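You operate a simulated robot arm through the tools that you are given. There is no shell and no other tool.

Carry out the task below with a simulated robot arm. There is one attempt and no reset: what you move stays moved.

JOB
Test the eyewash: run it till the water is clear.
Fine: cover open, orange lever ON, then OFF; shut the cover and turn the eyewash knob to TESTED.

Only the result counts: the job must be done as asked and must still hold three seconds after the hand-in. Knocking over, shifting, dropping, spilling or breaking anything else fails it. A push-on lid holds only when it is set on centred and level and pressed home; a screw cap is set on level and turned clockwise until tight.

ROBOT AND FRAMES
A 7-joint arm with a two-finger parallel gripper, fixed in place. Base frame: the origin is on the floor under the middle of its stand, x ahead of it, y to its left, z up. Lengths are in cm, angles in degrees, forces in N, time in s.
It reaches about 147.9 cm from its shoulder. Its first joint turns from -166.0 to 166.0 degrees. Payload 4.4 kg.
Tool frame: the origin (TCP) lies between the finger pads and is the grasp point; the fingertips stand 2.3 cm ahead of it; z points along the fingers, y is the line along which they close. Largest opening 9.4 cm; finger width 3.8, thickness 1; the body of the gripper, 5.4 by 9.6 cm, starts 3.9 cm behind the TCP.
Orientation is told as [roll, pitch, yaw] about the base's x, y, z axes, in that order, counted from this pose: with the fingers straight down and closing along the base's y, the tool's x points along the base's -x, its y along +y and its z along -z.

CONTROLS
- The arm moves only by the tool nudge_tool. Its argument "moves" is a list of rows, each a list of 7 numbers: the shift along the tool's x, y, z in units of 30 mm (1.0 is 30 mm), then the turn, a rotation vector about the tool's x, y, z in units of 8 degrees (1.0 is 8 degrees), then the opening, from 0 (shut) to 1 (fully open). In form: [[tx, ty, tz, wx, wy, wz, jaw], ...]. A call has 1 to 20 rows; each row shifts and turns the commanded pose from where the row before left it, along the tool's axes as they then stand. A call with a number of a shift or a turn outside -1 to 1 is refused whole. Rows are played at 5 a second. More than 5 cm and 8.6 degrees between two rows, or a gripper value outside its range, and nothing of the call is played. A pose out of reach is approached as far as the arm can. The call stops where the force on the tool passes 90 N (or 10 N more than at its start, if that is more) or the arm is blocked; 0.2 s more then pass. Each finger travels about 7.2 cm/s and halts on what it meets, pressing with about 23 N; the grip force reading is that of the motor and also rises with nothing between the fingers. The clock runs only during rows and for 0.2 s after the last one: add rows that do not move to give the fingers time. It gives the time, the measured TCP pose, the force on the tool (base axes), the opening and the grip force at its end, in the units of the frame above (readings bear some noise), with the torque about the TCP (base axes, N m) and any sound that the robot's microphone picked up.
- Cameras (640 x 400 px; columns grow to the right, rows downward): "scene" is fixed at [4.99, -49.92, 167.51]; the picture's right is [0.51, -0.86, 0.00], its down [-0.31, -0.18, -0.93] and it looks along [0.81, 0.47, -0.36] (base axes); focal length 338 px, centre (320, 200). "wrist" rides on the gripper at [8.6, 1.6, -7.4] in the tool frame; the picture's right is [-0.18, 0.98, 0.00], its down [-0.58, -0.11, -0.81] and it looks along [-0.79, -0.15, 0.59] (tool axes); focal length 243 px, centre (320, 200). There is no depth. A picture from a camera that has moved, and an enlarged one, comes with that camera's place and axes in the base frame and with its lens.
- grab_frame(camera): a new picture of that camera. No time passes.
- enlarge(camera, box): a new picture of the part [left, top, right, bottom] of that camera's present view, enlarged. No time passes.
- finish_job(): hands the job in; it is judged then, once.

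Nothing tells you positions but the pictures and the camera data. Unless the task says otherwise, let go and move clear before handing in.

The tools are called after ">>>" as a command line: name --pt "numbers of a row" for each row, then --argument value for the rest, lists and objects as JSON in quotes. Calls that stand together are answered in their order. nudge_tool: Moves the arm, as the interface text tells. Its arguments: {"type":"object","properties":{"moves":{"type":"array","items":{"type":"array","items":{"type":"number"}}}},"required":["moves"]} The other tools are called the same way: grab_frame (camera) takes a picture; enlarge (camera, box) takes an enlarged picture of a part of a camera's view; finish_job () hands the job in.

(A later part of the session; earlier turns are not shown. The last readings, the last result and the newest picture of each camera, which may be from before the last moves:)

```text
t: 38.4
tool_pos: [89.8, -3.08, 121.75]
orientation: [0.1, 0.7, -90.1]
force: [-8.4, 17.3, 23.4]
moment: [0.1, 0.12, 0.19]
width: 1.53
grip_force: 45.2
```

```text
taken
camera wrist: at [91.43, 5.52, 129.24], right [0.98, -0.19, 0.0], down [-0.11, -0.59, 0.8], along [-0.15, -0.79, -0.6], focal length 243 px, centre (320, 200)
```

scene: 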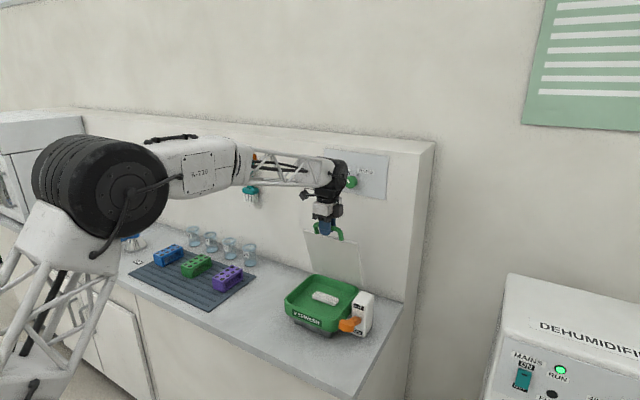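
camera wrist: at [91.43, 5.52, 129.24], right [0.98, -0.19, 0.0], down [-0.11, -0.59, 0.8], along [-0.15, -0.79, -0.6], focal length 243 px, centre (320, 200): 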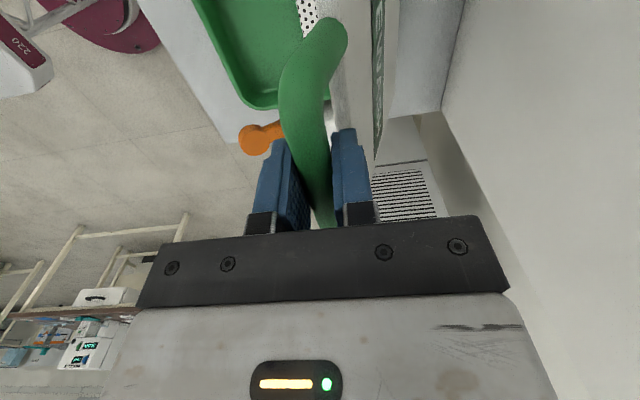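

About 72° now. There is still ~7 cm between the wrist and the knob, so I'll continue to ~84–86°.

>>> nudge_tool --pt "0.02 0.54 -0.17 0 0 0 0" --pt "0.02 0.548 -0.12 0 0 0 0" --pt "0 0.555 -0.08 0 0 0 0"

>>> grab_frame --camera "scene"

>>> grab_frame --camera "wrist"

```text
t: 39.2
tool_pos: [94.86, -2.95, 122.6]
orientation: [0.0, 0.7, -90.2]
force: [-2.0, 9.2, 3.4]
moment: [-0.05, 0.1, 0.21]
width: 1.52
grip_force: 44.8
```

```text
taken
```

scene: 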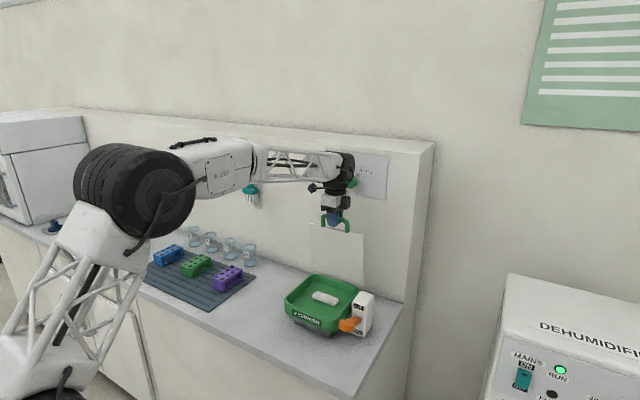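

```text
taken
camera wrist: at [96.5, 5.51, 130.13], right [0.98, -0.19, 0.0], down [-0.11, -0.59, 0.8], along [-0.15, -0.79, -0.6], focal length 243 px, centre (320, 200)
```

wrist: 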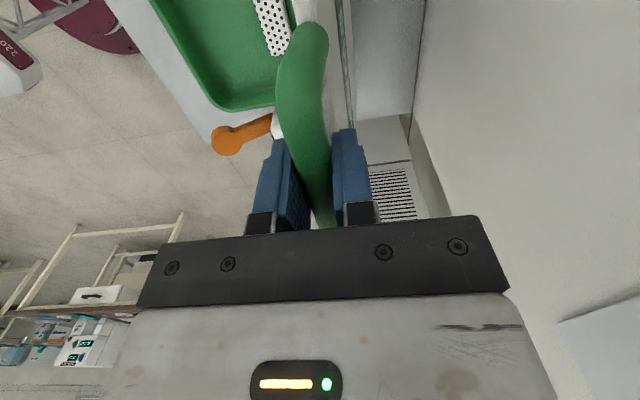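

The lid is ~84° open with low forces. I'll nudge it another ~1.2 cm, release, and lift off straight up.

>>> nudge_tool --pt "0.015 0.4 -0.03 0 0 0 0" --pt "0 0 0 0 0 0 0" --pt "0 0 0 0 0 0 0.3" --pt "0 0 0 0 0 0 0.3" --pt "0 0 -0.5 0 0 0 0.3" --pt "0 0 -0.5 0 0 0 0.3" --pt "0 -0.3 -0.5 0 0 0 0.3" --pt "0 -0.5 -0.5 0 0 0 0.3"

>>> grab_frame --camera "scene"

>>> grab_frame --camera "wrist"

```text
t: 41.0
tool_pos: [93.67, -2.96, 128.97]
orientation: [0.0, 0.6, -90.1]
force: [-0.7, -0.6, -0.3]
moment: [-0.02, 0.0, -0.01]
width: 2.81
grip_force: 0.1
```

```text
taken
```

scene: 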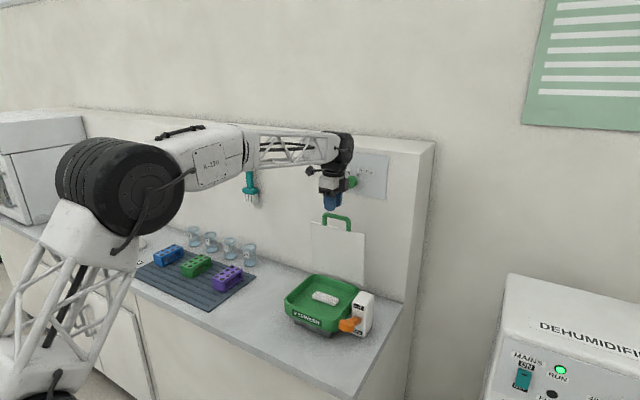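

```text
taken
camera wrist: at [95.21, 5.57, 136.41], right [0.98, -0.19, 0.0], down [-0.11, -0.59, 0.8], along [-0.15, -0.79, -0.6], focal length 243 px, centre (320, 200)
```

wrist: 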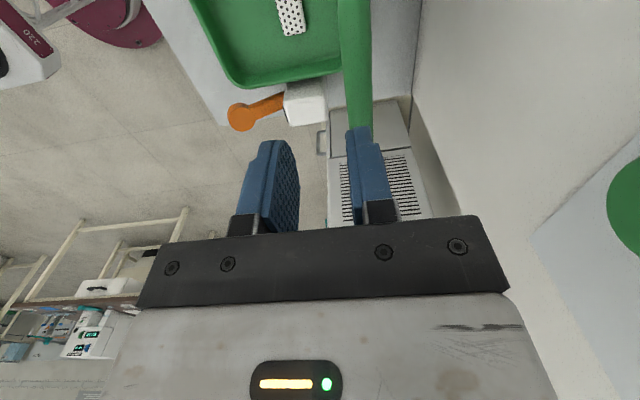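

The lid stands open near vertical on its own. I'll retreat toward −x and check its angle.

>>> nudge_tool --pt "0 -0.8 -0.1 0 0 0 0.3" --pt "0 -0.8 -0.1 0 0 0 0.3" --pt "0 -0.8 -0.1 0 0 0 0.3" --pt "0 -0.8 -0.1 0 0 0 0.3" --pt "0 -0.8 -0.1 0 0 0 0.3" --pt "0 -0.8 -0.1 0 0 0 0.0" --pt "0 -0.8 0 0 0 0 0.0" --pt "0 0 0 0 0 0 0.0"

>>> enlarge --camera "scene" --box '[260, 190, 420, 350]'

>>> grab_frame --camera "wrist"

```text
t: 42.8
tool_pos: [76.79, -3.03, 130.64]
orientation: [0.2, 0.7, -90.1]
force: [-0.6, -0.6, -0.5]
moment: [-0.04, -0.02, -0.01]
width: 0.0
grip_force: 23.0
```

```text
2.50 times, centred on (340, 270) of scene
camera zoom: at [4.99, -49.92, 167.51], right [0.51, -0.86, 0.0], down [-0.31, -0.18, -0.93], along [0.81, 0.47, -0.36], focal length 844 px, centre (270, 25)
```

zoom: 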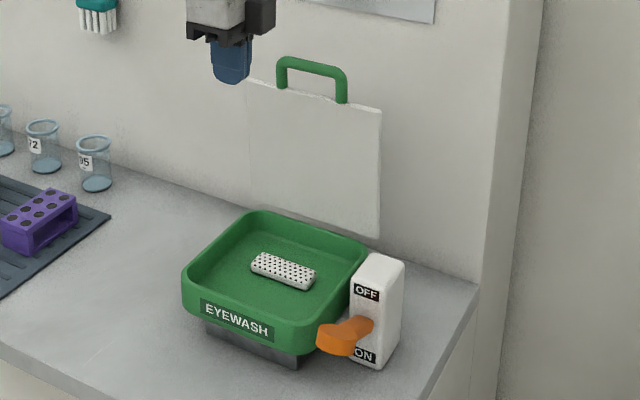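

```text
taken
camera wrist: at [78.45, 5.47, 138.16], right [0.98, -0.19, 0.0], down [-0.11, -0.59, 0.8], along [-0.15, -0.79, -0.6], focal length 243 px, centre (320, 200)
```

wrist: 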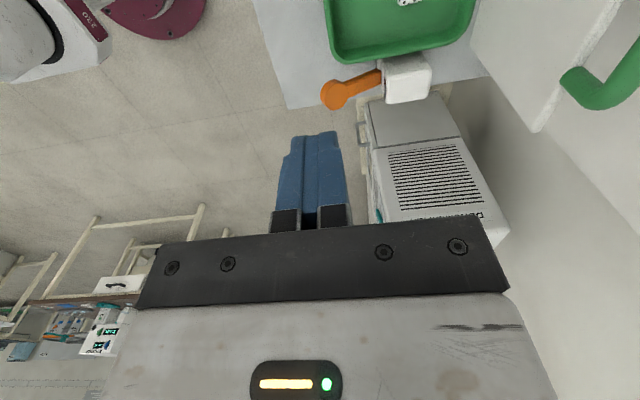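

The lid stands at about 90° and is holding. Next, the lever: I'll move in front of it and rotate the tool so the fingers close along y, tilted to pinch the orange head from the front.

>>> nudge_tool --pt "-0.78 -0.44 0 0 0 0 0" --pt "-0.78 -0.44 0 0 0 0 0" --pt "-0.78 -0.44 0 0 0 0 0" --pt "-0.78 -0.44 0 0 0 0 0" --pt "-0.78 -0.44 0 0 0 0 0" --pt "-0.78 -0.44 0 0 0 0 0" --pt "0 0 0 0 0 0 0"

>>> nudge_tool --pt "0 0 0 0 0 -0.75 0.3" --pt "0 0 0 0 0 -0.75 0.6" --pt "0 0 0 0 0 -0.75 0.6" --pt "0 0 0 0 0 -0.75 0.6" --pt "0 0 0 0 0 -0.75 0.6" --pt "0 0 0 0 0 -0.75 0.6" --pt "0 0 0 0 0 -0.75 0.6" --pt "0 0 0 0 0 -0.75 0.6" --pt "0 0 0 0 0 -0.75 0.6" --pt "0 0 0 0 0 -0.75 0.6" --pt "0 0 0 0 0 -0.75 0.6" --pt "0 0 0 0 0 -0.75 0.6" --pt "0 0 0 0 0 -0.75 0.6" --pt "0 0 0 0 0 -0.75 0.6" --pt "0 0 0 0 0 -0.75 0.6" --pt "0 0 0 0 0 0 0.6"

>>> grab_frame --camera "wrist"

>>> grab_frame --camera "scene"

```text
t: 44.4
tool_pos: [68.6, -17.03, 130.52]
orientation: [0.2, 0.7, -90.2]
force: [0.2, -0.3, -0.4]
moment: [-0.03, -0.02, 0.02]
width: 0.0
grip_force: 22.5
```

```text
t: 47.8
tool_pos: [68.72, -17.01, 130.5]
orientation: [0.7, 0.0, 0.1]
force: [-0.5, 0.2, 0.9]
moment: [-0.01, 0.01, 0.01]
width: 5.62
grip_force: 0.1
```

```text
taken
camera wrist: at [60.06, -15.5, 137.84], right [0.18, 0.98, 0.01], down [0.58, -0.12, 0.81], along [0.79, -0.14, -0.59], focal length 243 px, centre (320, 200)
```

wrist: 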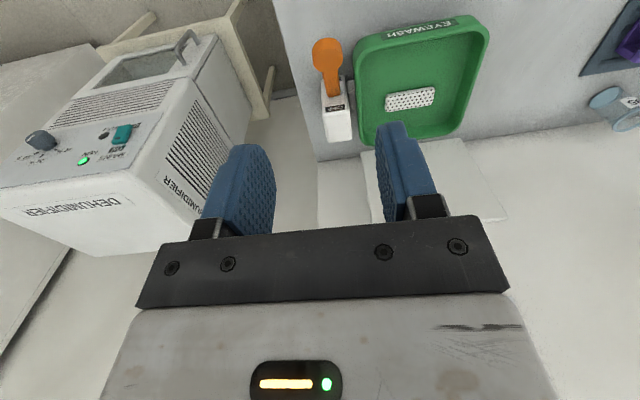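

```text
taken
```

scene: 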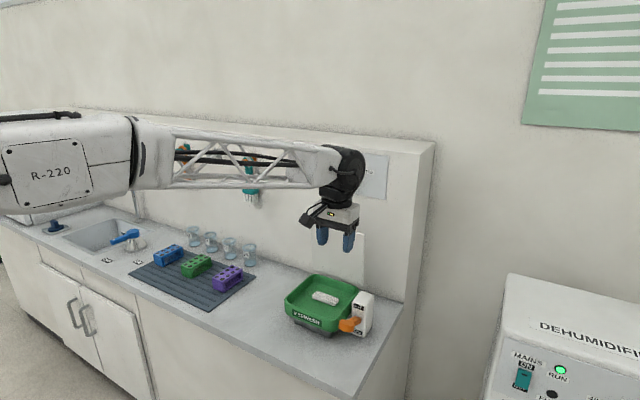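

>>> enlarge --camera "wrist" --box '[290, 20, 402, 90]'

>>> enlarge --camera "scene" --box '[300, 280, 396, 340]'

```text
5.71 times, centred on (346, 55) of wrist
camera zoom: at [60.06, -15.5, 137.84], right [0.18, 0.98, 0.01], down [0.58, -0.12, 0.81], along [0.79, -0.14, -0.59], focal length 1386 px, centre (171, 1029)
```

zoom: 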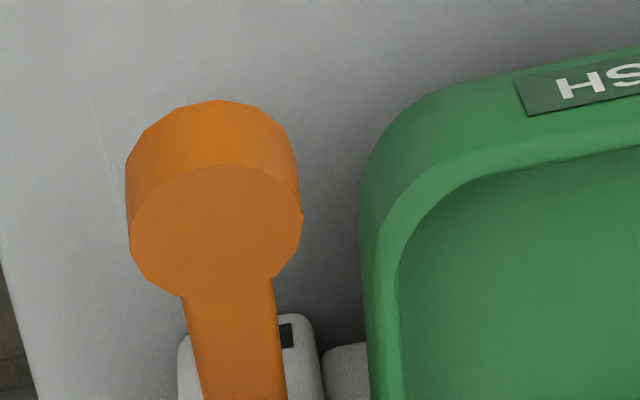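

```text
6.67 times, centred on (348, 310) of scene
camera zoom: at [4.99, -49.92, 167.51], right [0.51, -0.86, 0.0], down [-0.31, -0.18, -0.93], along [0.81, 0.47, -0.36], focal length 2252 px, centre (133, -533)
```

zoom: 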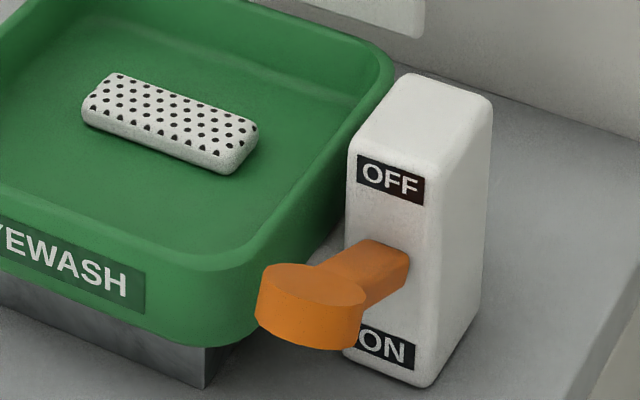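

The lever head's top centre is at (76.9, −17.1, 99.4), 4.6 cm wide and ~2 cm thick; the bowl's side is ~1.7 cm away from it. I'll tilt the tool 30° forward and go to a pre-grasp point.

>>> nudge_tool --pt "0 0 0 0 -0.75 0 0.6" --pt "0 0 0 0 -0.75 0 0.6" --pt "0 0 0 0 -0.75 0 0.6" --pt "0 0 0 0 -0.75 0 0.6" --pt "0 0 0 0 -0.75 0 0.6" --pt "0.37 -0.01 0.8 0 0 0 0.6" --pt "0.37 -0.01 0.8 0 0 0 0.6" --pt "0.37 -0.01 0.8 0 0 0 0.6" --pt "0.37 -0.01 0.8 0 0 0 0.6" --pt "0.37 -0.01 0.8 0 0 0 0.6" --pt "0.37 -0.01 0.8 0 0 0 0.6" --pt "0.37 -0.01 0.8 0 0 0 0.6" --pt "0.37 -0.01 0.8 0 0 0 0.6" --pt "0 0 0 0 0 0 0.6"

>>> grab_frame --camera "wrist"

>>> grab_frame --camera "scene"

```text
t: 50.8
tool_pos: [70.79, -17.12, 109.35]
orientation: [0.9, -30.0, -0.5]
force: [0.1, 0.4, -0.3]
moment: [0.01, 0.0, 0.0]
width: 5.62
grip_force: 0.1
```

```text
taken
camera wrist: at [59.58, -15.48, 111.35], right [0.16, 0.98, 0.1], down [0.1, -0.12, 0.99], along [0.98, -0.15, -0.12], focal length 243 px, centre (320, 200)
```

wrist: 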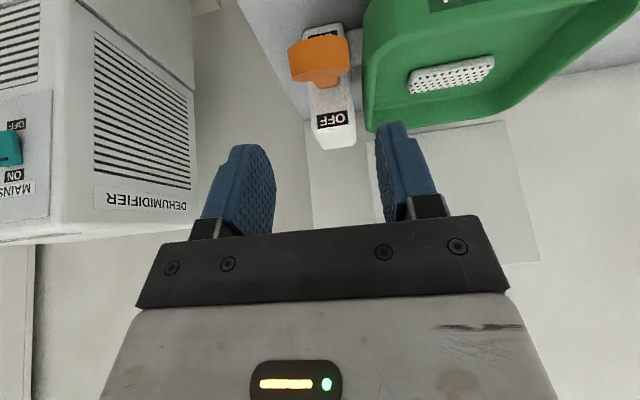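

```text
taken
```

scene: 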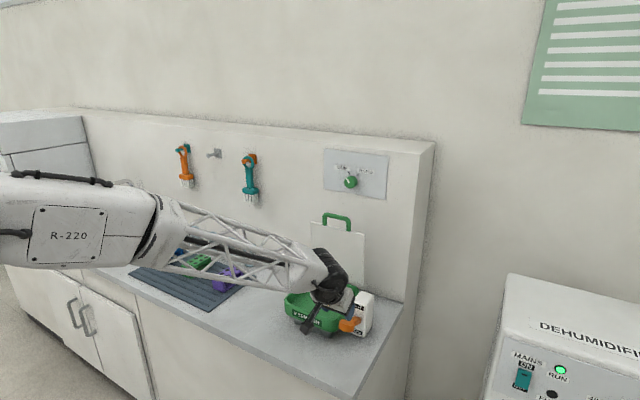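

Alignment matches my estimate. I'll advance most of the way along the tool axis and check the fingers straddle the head.

>>> nudge_tool --pt "0.01 0 0.6 0 0 0 0.6" --pt "0.01 0 0.6 0 0 0 0.6" --pt "0.01 0 0.6 0 0 0 0.6" --pt "0.01 0 0.6 0 0 0 0.6" --pt "0.01 0 0.5 0 0 0 0.6" --pt "0 0 0 0 0 0 0.6"

>>> grab_frame --camera "wrist"

>>> enlarge --camera "scene" --box '[270, 240, 398, 340]'

```text
t: 52.2
tool_pos: [75.1, -17.0, 101.86]
orientation: [0.8, -30.2, -0.4]
force: [0.5, 0.5, -0.3]
moment: [0.01, -0.02, 0.02]
width: 5.61
grip_force: 0.1
```

```text
taken
camera wrist: at [63.78, -15.35, 103.9], right [0.16, 0.98, 0.1], down [0.1, -0.12, 0.99], along [0.98, -0.15, -0.12], focal length 243 px, centre (320, 200)
```

wrist: 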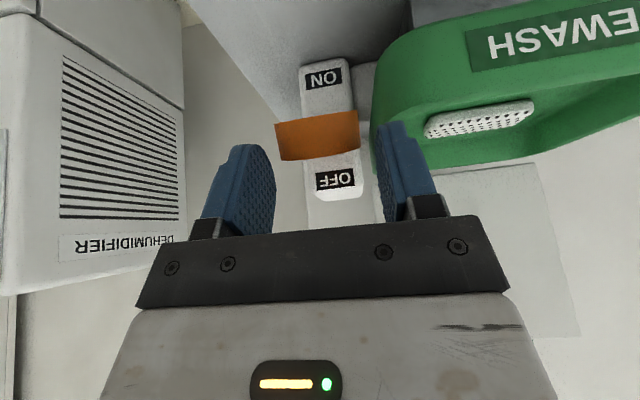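

```text
4.00 times, centred on (334, 290) of scene
camera zoom: at [4.99, -49.92, 167.51], right [0.51, -0.86, 0.0], down [-0.31, -0.18, -0.93], along [0.81, 0.47, -0.36], focal length 1351 px, centre (264, -160)
```

zoom: 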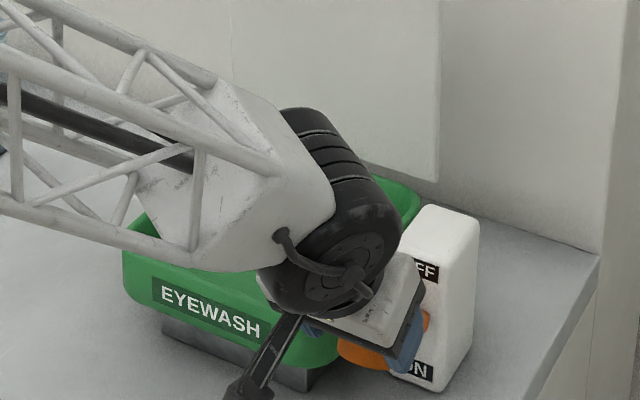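

The head is centred between the fingers. Advancing the last 2.9 cm and closing gently.

>>> nudge_tool --pt "0.02 -0.01 0.48 0 0 0 0.6" --pt "0.02 -0.01 0.48 0 0 0 0.6" --pt "0 0 0 0 0 0 0.6" --pt "0 0 0 0 0 0 0.5" --pt "0 0 0 0 0 0 0.45" --pt "0 0 0 0 0 0 0.45"

>>> grab_frame --camera "wrist"

```text
t: 53.6
tool_pos: [76.21, -16.96, 99.04]
orientation: [0.8, -30.1, -0.5]
force: [3.1, -11.5, -2.2]
moment: [-0.08, 0.08, 0.05]
width: 4.73
grip_force: 5.9
```

```text
taken
camera wrist: at [64.99, -15.34, 101.14], right [0.16, 0.98, 0.1], down [0.1, -0.12, 0.99], along [0.98, -0.15, -0.12], focal length 243 px, centre (320, 200)
```

wrist: 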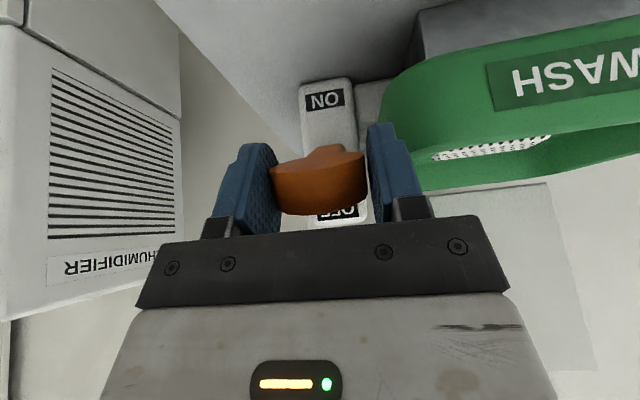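

>>> nudge_tool --pt "0 -0.03 0 0 0 0 0.4" --pt "0 0 0 0 0 0 0.3" --pt "0 0 0 0 0 0 0.2"

```text
t: 54.4
tool_pos: [76.17, -16.93, 99.16]
orientation: [0.7, -30.1, -0.5]
force: [-1.1, -4.1, -3.8]
moment: [-0.18, 0.18, 0.11]
width: 4.53
grip_force: 45.5
```

Head gripped at 4.5 cm. Now I'll swing the lever down along its arc (pivot about x 85.3, z 94.5), first few degrees while watching forces.

>>> nudge_tool --pt "0.213 0 0.162 0 0 0 0.2" --pt "0.198 0 0.182 0 0 0 0.2" --pt "0.184 0 0.198 0 0 0 0.2"

```text
t: 55.2
tool_pos: [75.5, -16.99, 97.03]
orientation: [0.8, -30.2, -0.5]
force: [13.2, 0.6, 10.4]
moment: [-0.13, -1.35, 0.06]
width: 4.55
grip_force: 44.4
```

>>> nudge_tool --pt "0.152 0 0.22 0 0 0 0.2" --pt "0.14 0 0.232 0 0 0 0.2" --pt "0.118 0 0.243 0 0 0 0.2"

>>> grab_frame --camera "wrist"

```text
t: 56.0
tool_pos: [75.44, -17.01, 94.46]
orientation: [0.7, -30.1, -0.4]
force: [-12.2, -12.5, 11.1]
moment: [-0.37, -1.16, 0.06]
width: 4.57
grip_force: 44.3
```

```text
taken
camera wrist: at [64.24, -15.42, 96.46], right [0.16, 0.98, 0.1], down [0.1, -0.12, 0.99], along [0.98, -0.15, -0.12], focal length 243 px, centre (320, 200)
```

wrist: 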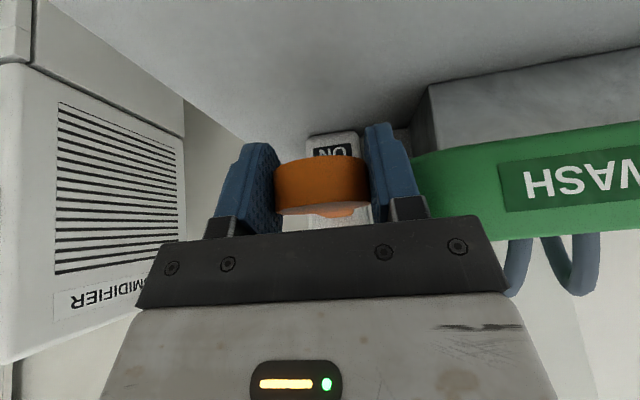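

Water arcs are already appearing in the bowl. I'll continue the lever fully to ON.

>>> nudge_tool --pt "0.104 -0.01 0.24 0 0 0 0.2" --pt "0.08 0 0.25 0 0 0 0.2"

>>> grab_frame --camera "wrist"

>>> grab_frame --camera "scene"

```text
t: 56.6
tool_pos: [75.66, -17.08, 92.86]
orientation: [0.9, -30.1, -0.6]
force: [-0.2, -20.8, 13.8]
moment: [-0.34, -1.36, -0.06]
width: 4.58
grip_force: 45.1
```

```text
taken
camera wrist: at [64.47, -15.41, 94.95], right [0.16, 0.98, 0.1], down [0.1, -0.12, 0.99], along [0.98, -0.15, -0.12], focal length 243 px, centre (320, 200)
```

wrist: 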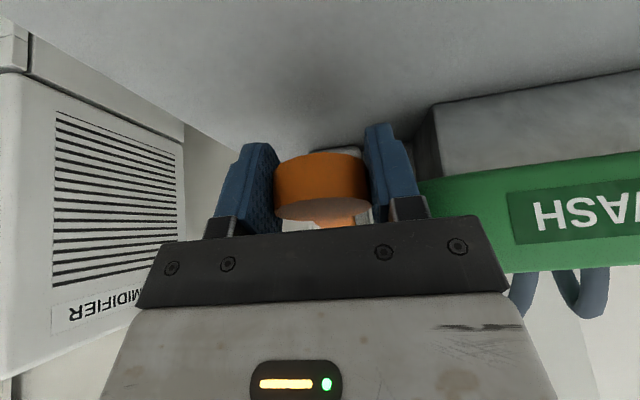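

```text
taken
```

scene: 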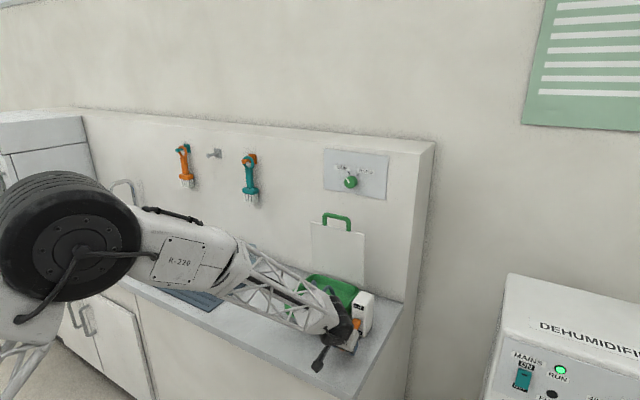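

>>> nudge_tool --pt "0.055 -0.01 0.25 0 0 0 0.2"

```text
t: 57.0
tool_pos: [75.83, -17.03, 92.06]
orientation: [0.8, -30.1, -0.4]
force: [-3.6, -13.1, 11.5]
moment: [-0.69, -1.17, 0.22]
width: 4.59
grip_force: 44.9
```

>>> nudge_tool --pt "0.034 0 0.24 0 0 0 0.2"

>>> grab_frame --camera "wrist"

```text
t: 57.4
tool_pos: [76.04, -16.99, 91.41]
orientation: [0.8, -30.1, -0.5]
force: [-12.6, -13.6, 9.0]
moment: [-0.17, -1.29, -0.15]
width: 4.59
grip_force: 44.9
```

```text
taken
camera wrist: at [64.89, -15.41, 93.48], right [0.16, 0.98, 0.1], down [0.1, -0.12, 0.99], along [0.98, -0.15, -0.12], focal length 243 px, centre (320, 200)
```

wrist: 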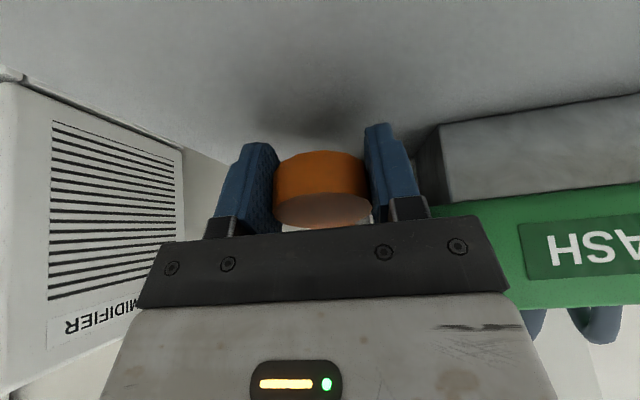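

>>> nudge_tool --pt "0.005 0.02 0.13 0 0 0 0.2"

>>> enlarge --camera "scene" --box '[270, 240, 398, 340]'

```text
t: 57.8
tool_pos: [76.24, -17.13, 91.14]
orientation: [0.7, -30.1, -0.6]
force: [-23.4, -26.0, 5.0]
moment: [-0.11, -1.38, -0.22]
width: 4.57
grip_force: 45.2
```

```text
4.00 times, centred on (334, 290) of scene
camera zoom: at [4.99, -49.92, 167.51], right [0.51, -0.86, 0.0], down [-0.31, -0.18, -0.93], along [0.81, 0.47, -0.36], focal length 1351 px, centre (264, -160)
```

zoom: 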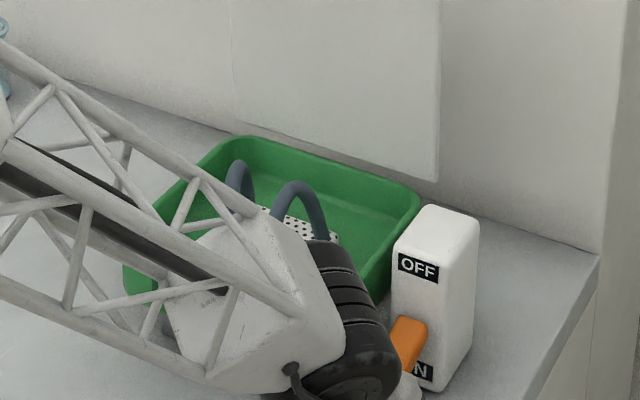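

The lever is down at ON and two dark, murky water jets are running. I'll hold here and wait while watching the water's colour.

>>> nudge_tool --pt "0.01 -0.02 0 0 0 0 0.2" --pt "0 0 0 0 0 0 0.2" --pt "0 0 0 0 0 0 0.2" --pt "0 0 0 0 0 0 0.2" --pt "0 0 0 0 0 0 0.2" --pt "0 0 0 0 0 0 0.2" --pt "0 0 0 0 0 0 0.2" --pt "0 0 0 0 0 0 0.2" --pt "0 0 0 0 0 0 0.2" --pt "0 0 0 0 0 0 0.2" --pt "0 0 0 0 0 0 0.2" --pt "0 0 0 0 0 0 0.2" --pt "0 0 0 0 0 0 0.2" --pt "0 0 0 0 0 0 0.2" --pt "0 0 0 0 0 0 0.2"

>>> enlarge --camera "scene" --box '[290, 260, 386, 320]'

>>> enlarge --camera "wrist" --box '[480, 200, 640, 360]'

```text
t: 61.0
tool_pos: [76.27, -16.98, 91.08]
orientation: [0.8, -30.1, -0.6]
force: [-38.2, -20.8, -15.1]
moment: [0.03, 0.06, -0.29]
width: 4.55
grip_force: 45.2
```

```text
6.67 times, centred on (338, 290) of scene
camera zoom: at [4.99, -49.92, 167.51], right [0.51, -0.86, 0.0], down [-0.31, -0.18, -0.93], along [0.81, 0.47, -0.36], focal length 2252 px, centre (200, -400)
```

zoom: 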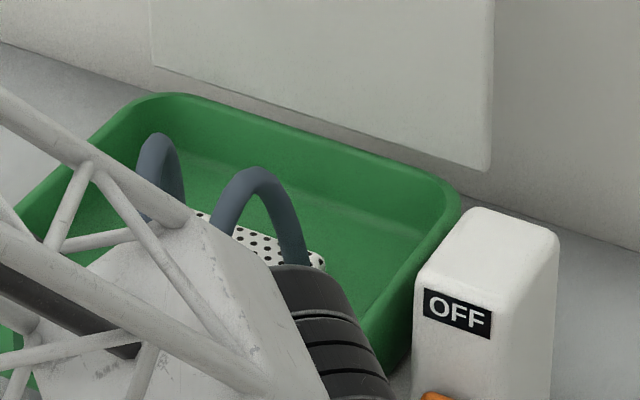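

```text
2.50 times, centred on (560, 280) of wrist
camera zoom: at [65.08, -15.41, 93.19], right [0.16, 0.98, 0.1], down [0.1, -0.12, 0.99], along [0.98, -0.15, -0.12], focal length 606 px, centre (-280, 0)
```

zoom: 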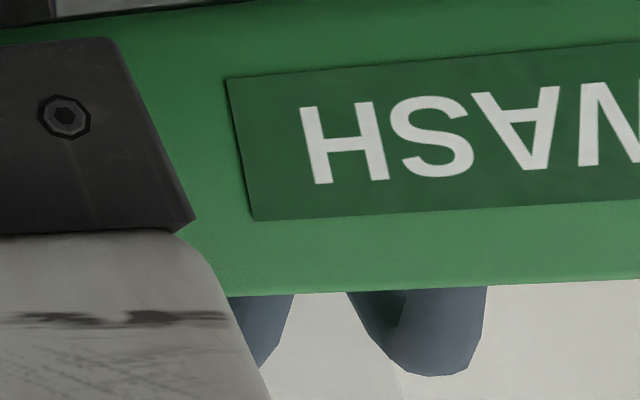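

The jets are still dark slate-coloured. I'll ease the small holding load and wait further.

>>> nudge_tool --pt "0.02 -0.02 0 0 0 0 0.2" --pt "0 0 0 0 0 0 0.2" --pt "0 0 0 0 0 0 0.2" --pt "0 0 0 0 0 0 0.2" --pt "0 0 0 0 0 0 0.2" --pt "0 0 0 0 0 0 0.2" --pt "0 0 0 0 0 0 0.2" --pt "0 0 0 0 0 0 0.2" --pt "0 0 0 0 0 0 0.2" --pt "0 0 0 0 0 0 0.2" --pt "0 0 0 0 0 0 0.2" --pt "0 0 0 0 0 0 0.2" --pt "0 0 0 0 0 0 0.2" --pt "0 0 0 0 0 0 0.2" --pt "0 0 0 0 0 0 0.2" --pt "0 0 0 0 0 0 0.2" --pt "0 0 0 0 0 0 0.2" --pt "0 0 0 0 0 0 0.2" --pt "0 0 0 0 0 0 0.2" --pt "0 0 0 0 0 0 0.2"

>>> enlarge --camera "scene" --box '[290, 260, 386, 320]'

>>> enlarge --camera "wrist" --box '[480, 200, 640, 360]'

```text
t: 65.2
tool_pos: [76.28, -16.99, 91.01]
orientation: [0.8, -30.2, -0.5]
force: [-17.2, 51.8, -8.0]
moment: [-0.69, -0.03, 0.0]
width: 4.56
grip_force: 45.3
```

```text
6.67 times, centred on (338, 290) of scene
camera zoom: at [4.99, -49.92, 167.51], right [0.51, -0.86, 0.0], down [-0.31, -0.18, -0.93], along [0.81, 0.47, -0.36], focal length 2252 px, centre (200, -400)
```

zoom: 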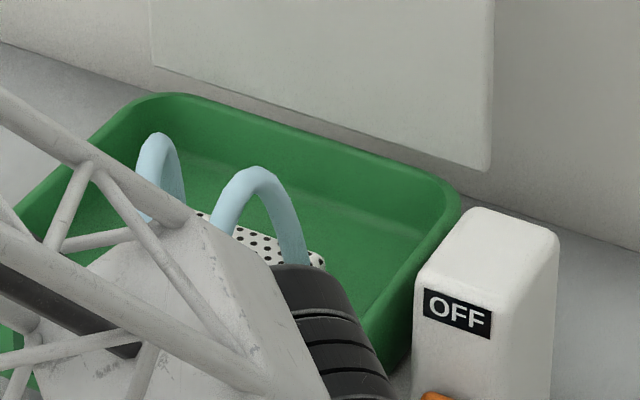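

```text
2.50 times, centred on (560, 280) of wrist
camera zoom: at [65.11, -15.44, 93.21], right [0.16, 0.98, 0.1], down [0.1, -0.12, 0.99], along [0.98, -0.15, -0.12], focal length 606 px, centre (-280, 0)
```

zoom: 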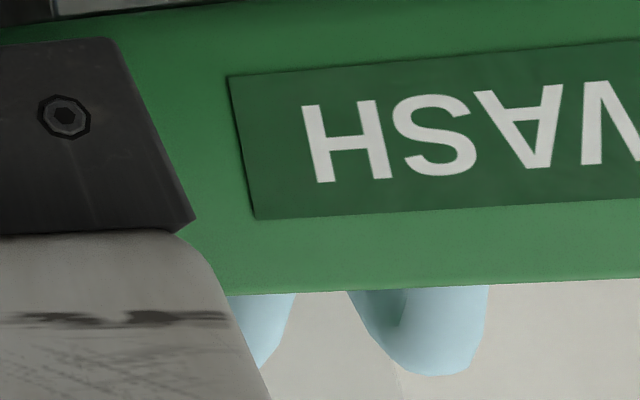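

The water has turned clear light blue. I'll wait a couple more seconds to confirm that it stays clear (also easing the sideways load).

>>> nudge_tool --pt "0 0.03 0 0 0 0 0.2" --pt "0 0 0 0 0 0 0.2" --pt "0 0 0 0 0 0 0.2" --pt "0 0 0 0 0 0 0.2" --pt "0 0 0 0 0 0 0.2" --pt "0 0 0 0 0 0 0.2" --pt "0 0 0 0 0 0 0.2" --pt "0 0 0 0 0 0 0.2" --pt "0 0 0 0 0 0 0.2" --pt "0 0 0 0 0 0 0.2"

>>> enlarge --camera "scene" --box '[290, 260, 386, 320]'

```text
t: 67.4
tool_pos: [76.33, -16.99, 91.13]
orientation: [0.7, -30.1, -0.5]
force: [2.9, 25.1, 5.5]
moment: [-0.45, -0.39, -0.13]
width: 4.52
grip_force: 45.1
```

```text
6.67 times, centred on (338, 290) of scene
camera zoom: at [4.99, -49.92, 167.51], right [0.51, -0.86, 0.0], down [-0.31, -0.18, -0.93], along [0.81, 0.47, -0.36], focal length 2252 px, centre (200, -400)
```

zoom: 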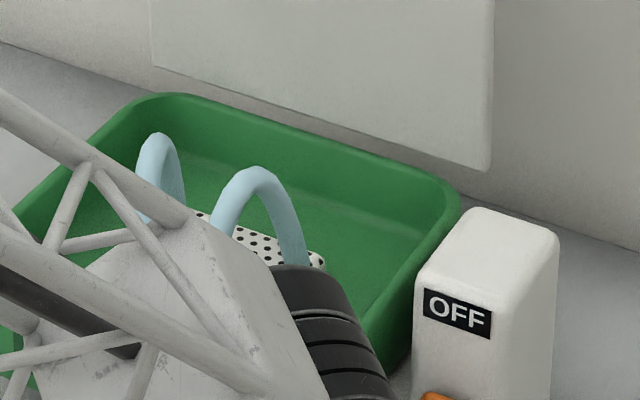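

Water is steadily clear. Now I'll swing the lever back up to OFF along the reverse arc.

>>> nudge_tool --pt "-0.01 0.02 -0.1 0 0 0 0.2" --pt "-0.034 0 -0.265 0 0 0 0.2" --pt "-0.059 0 -0.262 0 0 0 0.2"

```text
t: 68.2
tool_pos: [75.77, -17.01, 92.84]
orientation: [0.7, -29.9, -0.5]
force: [11.1, -1.6, -11.3]
moment: [-0.43, 1.34, -0.16]
width: 4.59
grip_force: 44.4
```

>>> nudge_tool --pt "-0.085 0 -0.255 0 0 0 0.2" --pt "-0.108 0 -0.245 0 0 0 0.2" --pt "-0.127 0 -0.238 0 0 0 0.2"

```text
t: 69.0
tool_pos: [75.43, -17.0, 95.39]
orientation: [0.8, -30.1, -0.5]
force: [-2.5, -5.8, -13.0]
moment: [-0.34, 1.26, 0.04]
width: 4.59
grip_force: 45.1
```

>>> nudge_tool --pt "-0.147 0 -0.227 0 0 0 0.2" --pt "-0.162 0 -0.214 0 0 0 0.2" --pt "-0.184 0 -0.198 0 0 0 0.2"

>>> enlarge --camera "scene" --box '[270, 240, 398, 340]'

```text
t: 69.8
tool_pos: [75.75, -16.93, 97.6]
orientation: [0.8, -30.0, -0.5]
force: [-11.1, -5.7, -10.3]
moment: [-0.17, 1.3, -0.06]
width: 4.55
grip_force: 44.6
```

```text
4.00 times, centred on (334, 290) of scene
camera zoom: at [4.99, -49.92, 167.51], right [0.51, -0.86, 0.0], down [-0.31, -0.18, -0.93], along [0.81, 0.47, -0.36], focal length 1351 px, centre (264, -160)
```

zoom: 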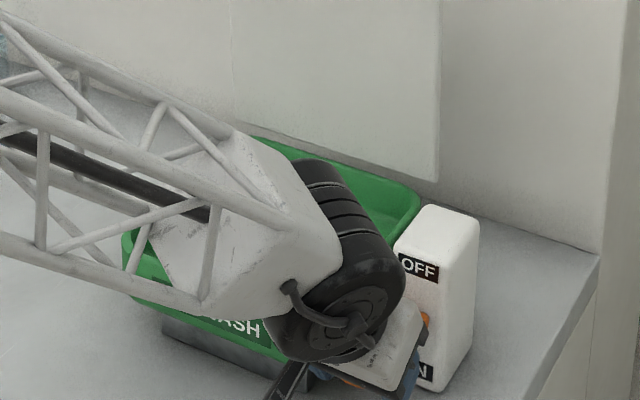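

>>> nudge_tool --pt "-0.2 0 -0.182 0 0 0 0.2" --pt "-0.21 0 -0.162 0 0 0 0.2"

```text
t: 70.4
tool_pos: [76.19, -16.9, 99.21]
orientation: [0.8, -29.9, -0.5]
force: [-7.6, -0.2, -14.2]
moment: [-0.31, 1.03, 0.29]
width: 4.58
grip_force: 45.0
```

>>> nudge_tool --pt "-0.06 0 -0.05 0 0 0 0.2" --pt "0 0 0 0 0 0 0.2"

>>> grab_frame --camera "wrist"

```text
t: 71.0
tool_pos: [76.26, -17.17, 99.22]
orientation: [0.8, -29.9, -0.5]
force: [-8.5, 2.6, -31.2]
moment: [-0.15, 1.04, 0.06]
width: 4.56
grip_force: 44.8
```

```text
taken
camera wrist: at [65.1, -15.43, 101.3], right [0.16, 0.98, 0.1], down [0.1, -0.12, 0.99], along [0.98, -0.15, -0.12], focal length 243 px, centre (320, 200)
```

wrist: 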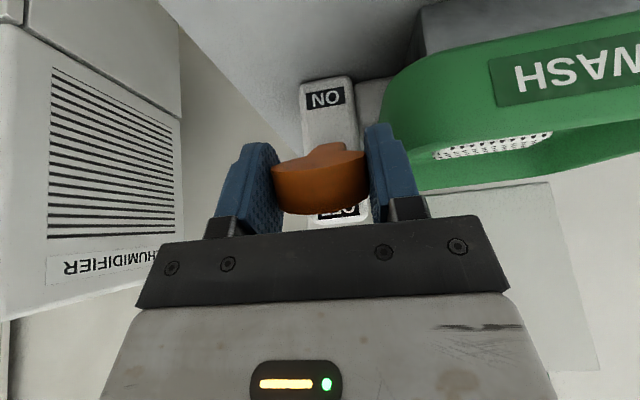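

The lever is back against its OFF stop and the water has stopped. Releasing and backing off along the tool axis.

>>> nudge_tool --pt "0 0 0 0 0 0 0.5" --pt "0 0 0 0 0 0 0.6" --pt "0 0 0 0 0 0 0.6" --pt "0 0 -0.6 0 0 0 0.6" --pt "0 0 -0.8 0 0 0 0.6" --pt "0 0 -0.8 0 0 0 0.6" --pt "0 0 -0.8 0 0 0 0.6" --pt "0 0 -0.8 0 0 0 0.6" --pt "0 0 -0.8 0 0 0 0.6" --pt "0 0 -0.8 0 0 0 0.6" --pt "0 0 -0.8 0 0 0 0.6" --pt "0 0 -0.8 0 0 0 0.6" --pt "0 0 0 0 0 0 0.6"

>>> grab_frame --camera "scene"

>>> grab_frame --camera "wrist"

```text
t: 73.8
tool_pos: [65.89, -17.29, 117.62]
orientation: [0.8, -30.0, -0.5]
force: [0.0, 0.1, 1.0]
moment: [0.0, 0.0, 0.01]
width: 5.64
grip_force: 0.0
```

```text
taken
```

scene: 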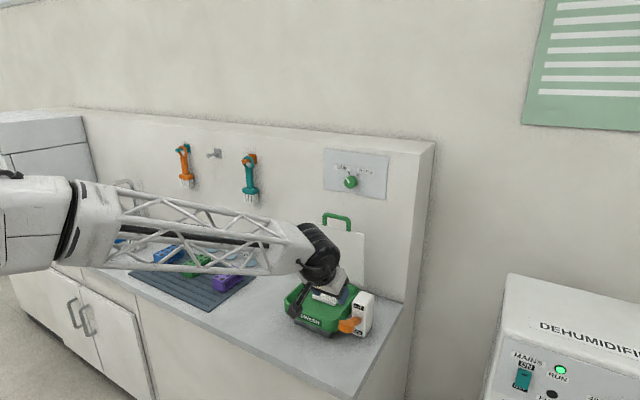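

```text
taken
camera wrist: at [54.64, -15.74, 119.74], right [0.16, 0.98, 0.1], down [0.1, -0.12, 0.99], along [0.98, -0.15, -0.12], focal length 243 px, centre (320, 200)
```

wrist: 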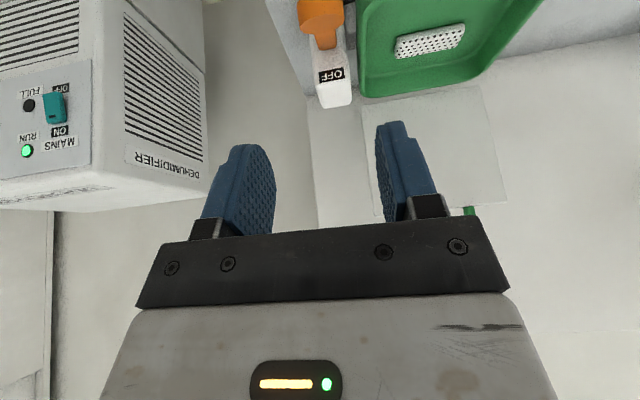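

The lid is still standing open and the lever shows OFF. Next I'll return to the vertical, x-closing orientation above the bench to take the lid handle again.

>>> nudge_tool --pt "0 0 -0.5 0 0.75 0 0.6" --pt "0 0 -0.5 0 0.75 0 0.6" --pt "0 0 -0.5 0 0.75 0 0.6" --pt "0 0 -0.5 0 0.75 0 0.6" --pt "0 0 -0.5 0 0.75 0 0.6" --pt "-0.3 0.8 -0.6 0 0 0 0.5" --pt "-0.3 0.8 -0.6 0 0 0 0.4" --pt "-0.3 0.8 -0.6 0 0 0 0.3" --pt "-0.3 0.8 -0.6 0 0 0 0.3" --pt "-0.3 0.8 -0.6 0 0 0 0.3" --pt "-0.3 0.75 -0.6 0 0 0 0.3" --pt "0 0 0 0 0 0 0.3"

>>> nudge_tool --pt "0 0 0 0 0 0.75 0.3" --pt "0 0 0 0 0 0.75 0.3" --pt "0 0 0 0 0 0.75 0.3" --pt "0 0 0 0 0 0.75 0.3" --pt "0 0 0 0 0 0.75 0.3" --pt "0 0 0 0 0 0.75 0.3" --pt "0 0 0 0 0 0.75 0.3" --pt "0 0 0 0 0 0.75 0.3" --pt "0 0 0 0 0 0.75 0.3" --pt "0 0 0 0 0 0.75 0.3" --pt "0 0 0 0 0 0.75 0.3" --pt "0 0 0 0 0 0.75 0.3" --pt "0 0 0 0 0 0.75 0.3" --pt "0 0 0 0 0 0.75 0.3" --pt "0 0 0 0 0 0.75 0.3" --pt "0 0 0 0 0 0 0.3"

>>> grab_frame --camera "wrist"

>>> grab_frame --camera "scene"

```text
t: 76.4
tool_pos: [69.07, -3.18, 135.45]
orientation: [0.7, -0.1, -0.1]
force: [0.1, 0.3, -0.9]
moment: [-0.01, -0.03, 0.0]
width: 2.8
grip_force: 0.1
```

```text
t: 79.8
tool_pos: [68.89, -3.16, 135.59]
orientation: [0.1, 0.7, -90.1]
force: [-0.7, 0.8, -0.9]
moment: [-0.01, -0.01, 0.01]
width: 2.82
grip_force: 0.0
```

```text
taken
camera wrist: at [70.56, 5.37, 143.11], right [0.98, -0.19, 0.0], down [-0.11, -0.59, 0.8], along [-0.15, -0.79, -0.6], focal length 243 px, centre (320, 200)
```

wrist: 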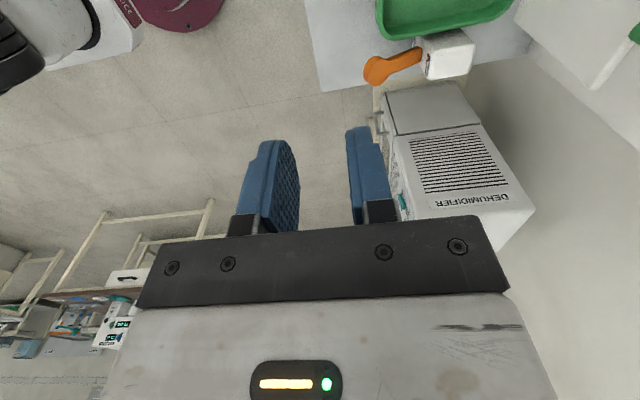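

```text
taken
```

scene: 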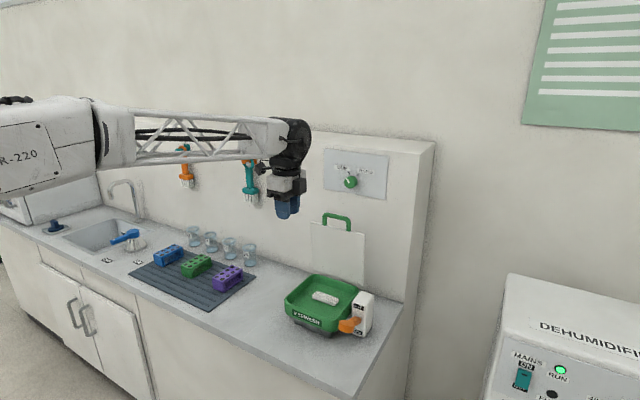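

I'll approach the upright lid's handle from above, stopping short to check the bar position with the wrist camera.

>>> nudge_tool --pt "0.005 0.78 0.17 0 0 0 0.38" --pt "0.005 0.78 0.17 0 0 0 0.38" --pt "0.005 0.78 0.17 0 0 0 0.38" --pt "0.005 0.78 0.17 0 0 0 0.38" --pt "0.005 0.78 0.17 0 0 0 0.38" --pt "0.005 0.78 0.17 0 0 0 0.38" --pt "0.005 0.78 0.17 0 0 0 0.38" --pt "0.005 0.78 0.17 0 0 0 0.38" --pt "0.005 0.78 0.17 0 0 0 0.38" --pt "0 0 0 0 0 0 0.38"

>>> grab_frame --camera "wrist"

>>> enlarge --camera "scene" --box '[290, 130, 418, 250]'

```text
t: 82.0
tool_pos: [89.86, -3.05, 131.1]
orientation: [0.1, 0.7, -90.1]
force: [0.0, 0.1, 1.0]
moment: [0.01, 0.01, -0.03]
width: 3.59
grip_force: 0.1
```

```text
taken
camera wrist: at [91.62, 5.42, 138.59], right [0.98, -0.19, 0.0], down [-0.11, -0.59, 0.8], along [-0.15, -0.79, -0.6], focal length 243 px, centre (320, 200)
```

wrist: 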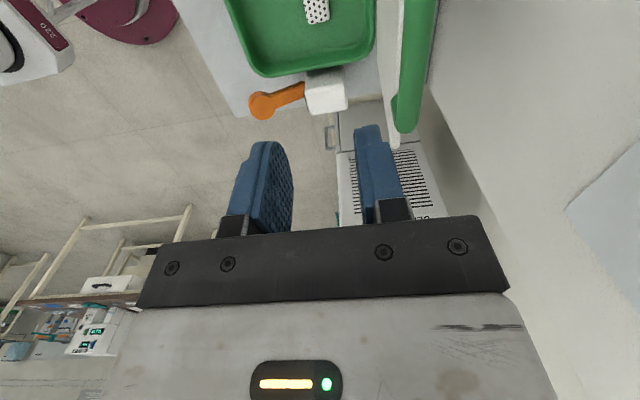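

```text
3.33 times, centred on (354, 190) of scene
camera zoom: at [4.99, -49.92, 167.51], right [0.51, -0.86, 0.0], down [-0.31, -0.18, -0.93], along [0.81, 0.47, -0.36], focal length 1126 px, centre (207, 233)
```

zoom: 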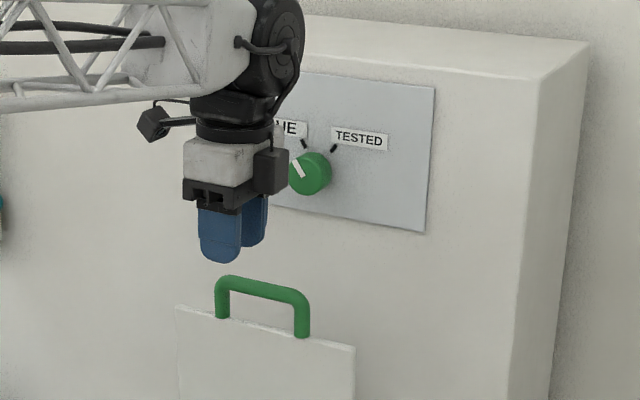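

The bar is at about x 96.2, z 122.3. Moving over it, then descending with the fingers either side and closing.

>>> nudge_tool --pt "0 0.7 0.4 0 0 0 0.38" --pt "0 0.7 0.4 0 0 0 0.38" --pt "0 0.7 0.4 0 0 0 0.38" --pt "0 0 0 0 0 0 0.38"

>>> grab_frame --camera "wrist"

>>> enlarge --camera "scene" --box '[290, 130, 418, 250]'

```text
t: 83.0
tool_pos: [96.22, -3.08, 127.54]
orientation: [0.0, 0.7, -90.1]
force: [0.8, 1.1, -0.4]
moment: [-0.01, -0.03, -0.01]
width: 3.58
grip_force: 0.1
```

```text
taken
camera wrist: at [97.86, 5.49, 135.02], right [0.98, -0.19, 0.0], down [-0.11, -0.59, 0.8], along [-0.15, -0.79, -0.6], focal length 243 px, centre (320, 200)
```

wrist: 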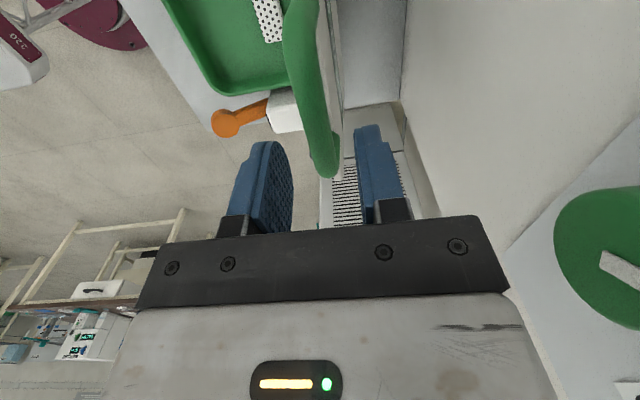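

```text
3.33 times, centred on (354, 190) of scene
camera zoom: at [4.99, -49.92, 167.51], right [0.51, -0.86, 0.0], down [-0.31, -0.18, -0.93], along [0.81, 0.47, -0.36], focal length 1126 px, centre (207, 233)
```

zoom: 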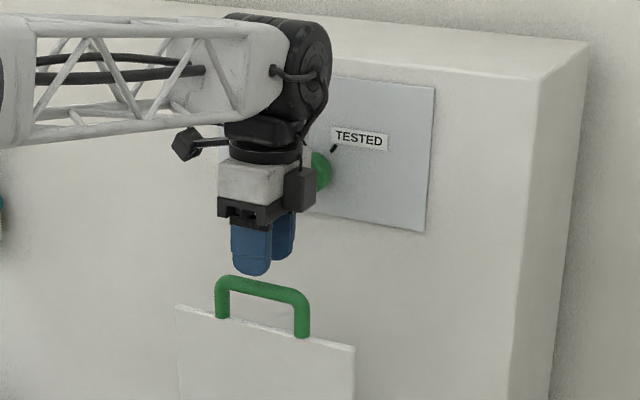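

>>> nudge_tool --pt "0 0 0.42 0 0 0 0.38" --pt "0 0 0.42 0 0 0 0.38" --pt "0 0 0.42 0 0 0 0.38" --pt "0 0 0.4 0 0 0 0.38" --pt "0 0 0 0 0 0 0.38" --pt "0 0 0 0 0 0 0.15" --pt "0 0 0 0 0 0 0" --pt "0 0 0 0 0 0 0"

>>> grab_frame --camera "wrist"

```text
t: 84.8
tool_pos: [96.36, -2.93, 122.56]
orientation: [0.1, 0.7, -90.1]
force: [-0.7, -0.2, 0.3]
moment: [0.0, -0.02, 0.22]
width: 1.55
grip_force: 44.8
```

```text
taken
camera wrist: at [97.91, 5.55, 130.09], right [0.98, -0.19, 0.0], down [-0.11, -0.59, 0.8], along [-0.15, -0.79, -0.6], focal length 243 px, centre (320, 200)
```

wrist: 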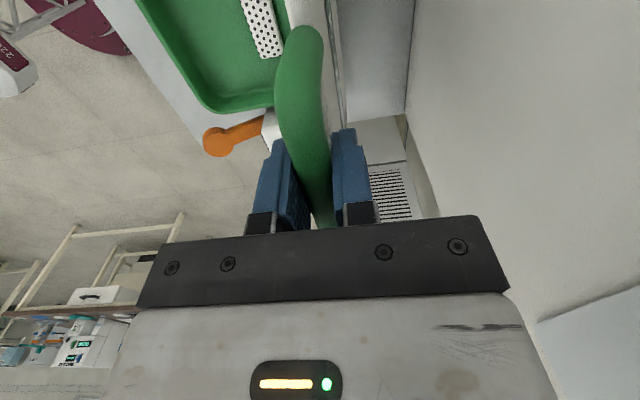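

Gripped again. Now lowering the lid along the reverse arc in chunks.

>>> nudge_tool --pt "0 -0.558 0.02 0 0 0 0" --pt "0 -0.555 0.06 0 0 0 0" --pt "0 -0.548 0.1 0 0 0 0" --pt "0 -0.54 0.14 0 0 0 0" --pt "0 -0.529 0.178 0 0 0 0"

```text
t: 86.0
tool_pos: [88.17, -2.97, 121.11]
orientation: [0.1, 0.7, -90.2]
force: [4.1, -9.5, -6.0]
moment: [-0.04, -0.23, 0.26]
width: 1.54
grip_force: 44.8
```

>>> nudge_tool --pt "0 -0.515 0.216 0 0 0 0" --pt "0 -0.498 0.252 0 0 0 0" --pt "0 -0.48 0.286 0 0 0 0" --pt "0 -0.459 0.319 0 0 0 0" --pt "0 -0.435 0.35 0 0 0 0"

```text
t: 87.2
tool_pos: [80.97, -2.98, 116.72]
orientation: [0.1, 0.8, -90.1]
force: [7.0, -2.4, -6.1]
moment: [-0.11, -0.22, 0.16]
width: 1.51
grip_force: 45.3
```

>>> nudge_tool --pt "0 -0.41 0.379 0 0 0 0" --pt "0 -0.382 0.407 0 0 0 0" --pt "0 -0.353 0.433 0 0 0 0" --pt "0 -0.322 0.457 0 0 0 0"

```text
t: 88.2
tool_pos: [76.66, -2.86, 111.81]
orientation: [0.1, 0.6, -90.1]
force: [4.7, -9.8, -2.7]
moment: [-0.07, -0.22, 0.28]
width: 1.51
grip_force: 45.4
```

>>> nudge_tool --pt "0 -0.289 0.478 0 0 0 0" --pt "0 -0.255 0.496 0 0 0 0" --pt "0 -0.22 0.514 0 0 0 0"

```text
t: 89.0
tool_pos: [74.36, -2.99, 107.29]
orientation: [0.1, 0.7, -90.1]
force: [-4.7, -22.0, 2.1]
moment: [-0.14, -0.08, 0.25]
width: 1.53
grip_force: 45.1
```

>>> nudge_tool --pt "-0.02 -0.183 0.527 0 0 0 0" --pt "0 -0.147 0.539 0 0 0 0" --pt "0 -0.108 0.548 0 0 0 0"

```text
t: 89.8
tool_pos: [73.06, -2.88, 102.44]
orientation: [0.2, 0.7, -90.1]
force: [14.7, -15.3, -3.3]
moment: [0.1, -0.06, 0.2]
width: 1.53
grip_force: 45.3
```

>>> nudge_tool --pt "-0.01 -0.065 0.554 0 0 0 0" --pt "0 -0.03 0.5 0 0 0 0"

```text
t: 90.4
tool_pos: [72.8, -2.79, 99.23]
orientation: [0.3, 0.7, -90.1]
force: [38.1, -13.5, -1.0]
moment: [0.12, -0.17, 0.18]
width: 1.54
grip_force: 45.7
```

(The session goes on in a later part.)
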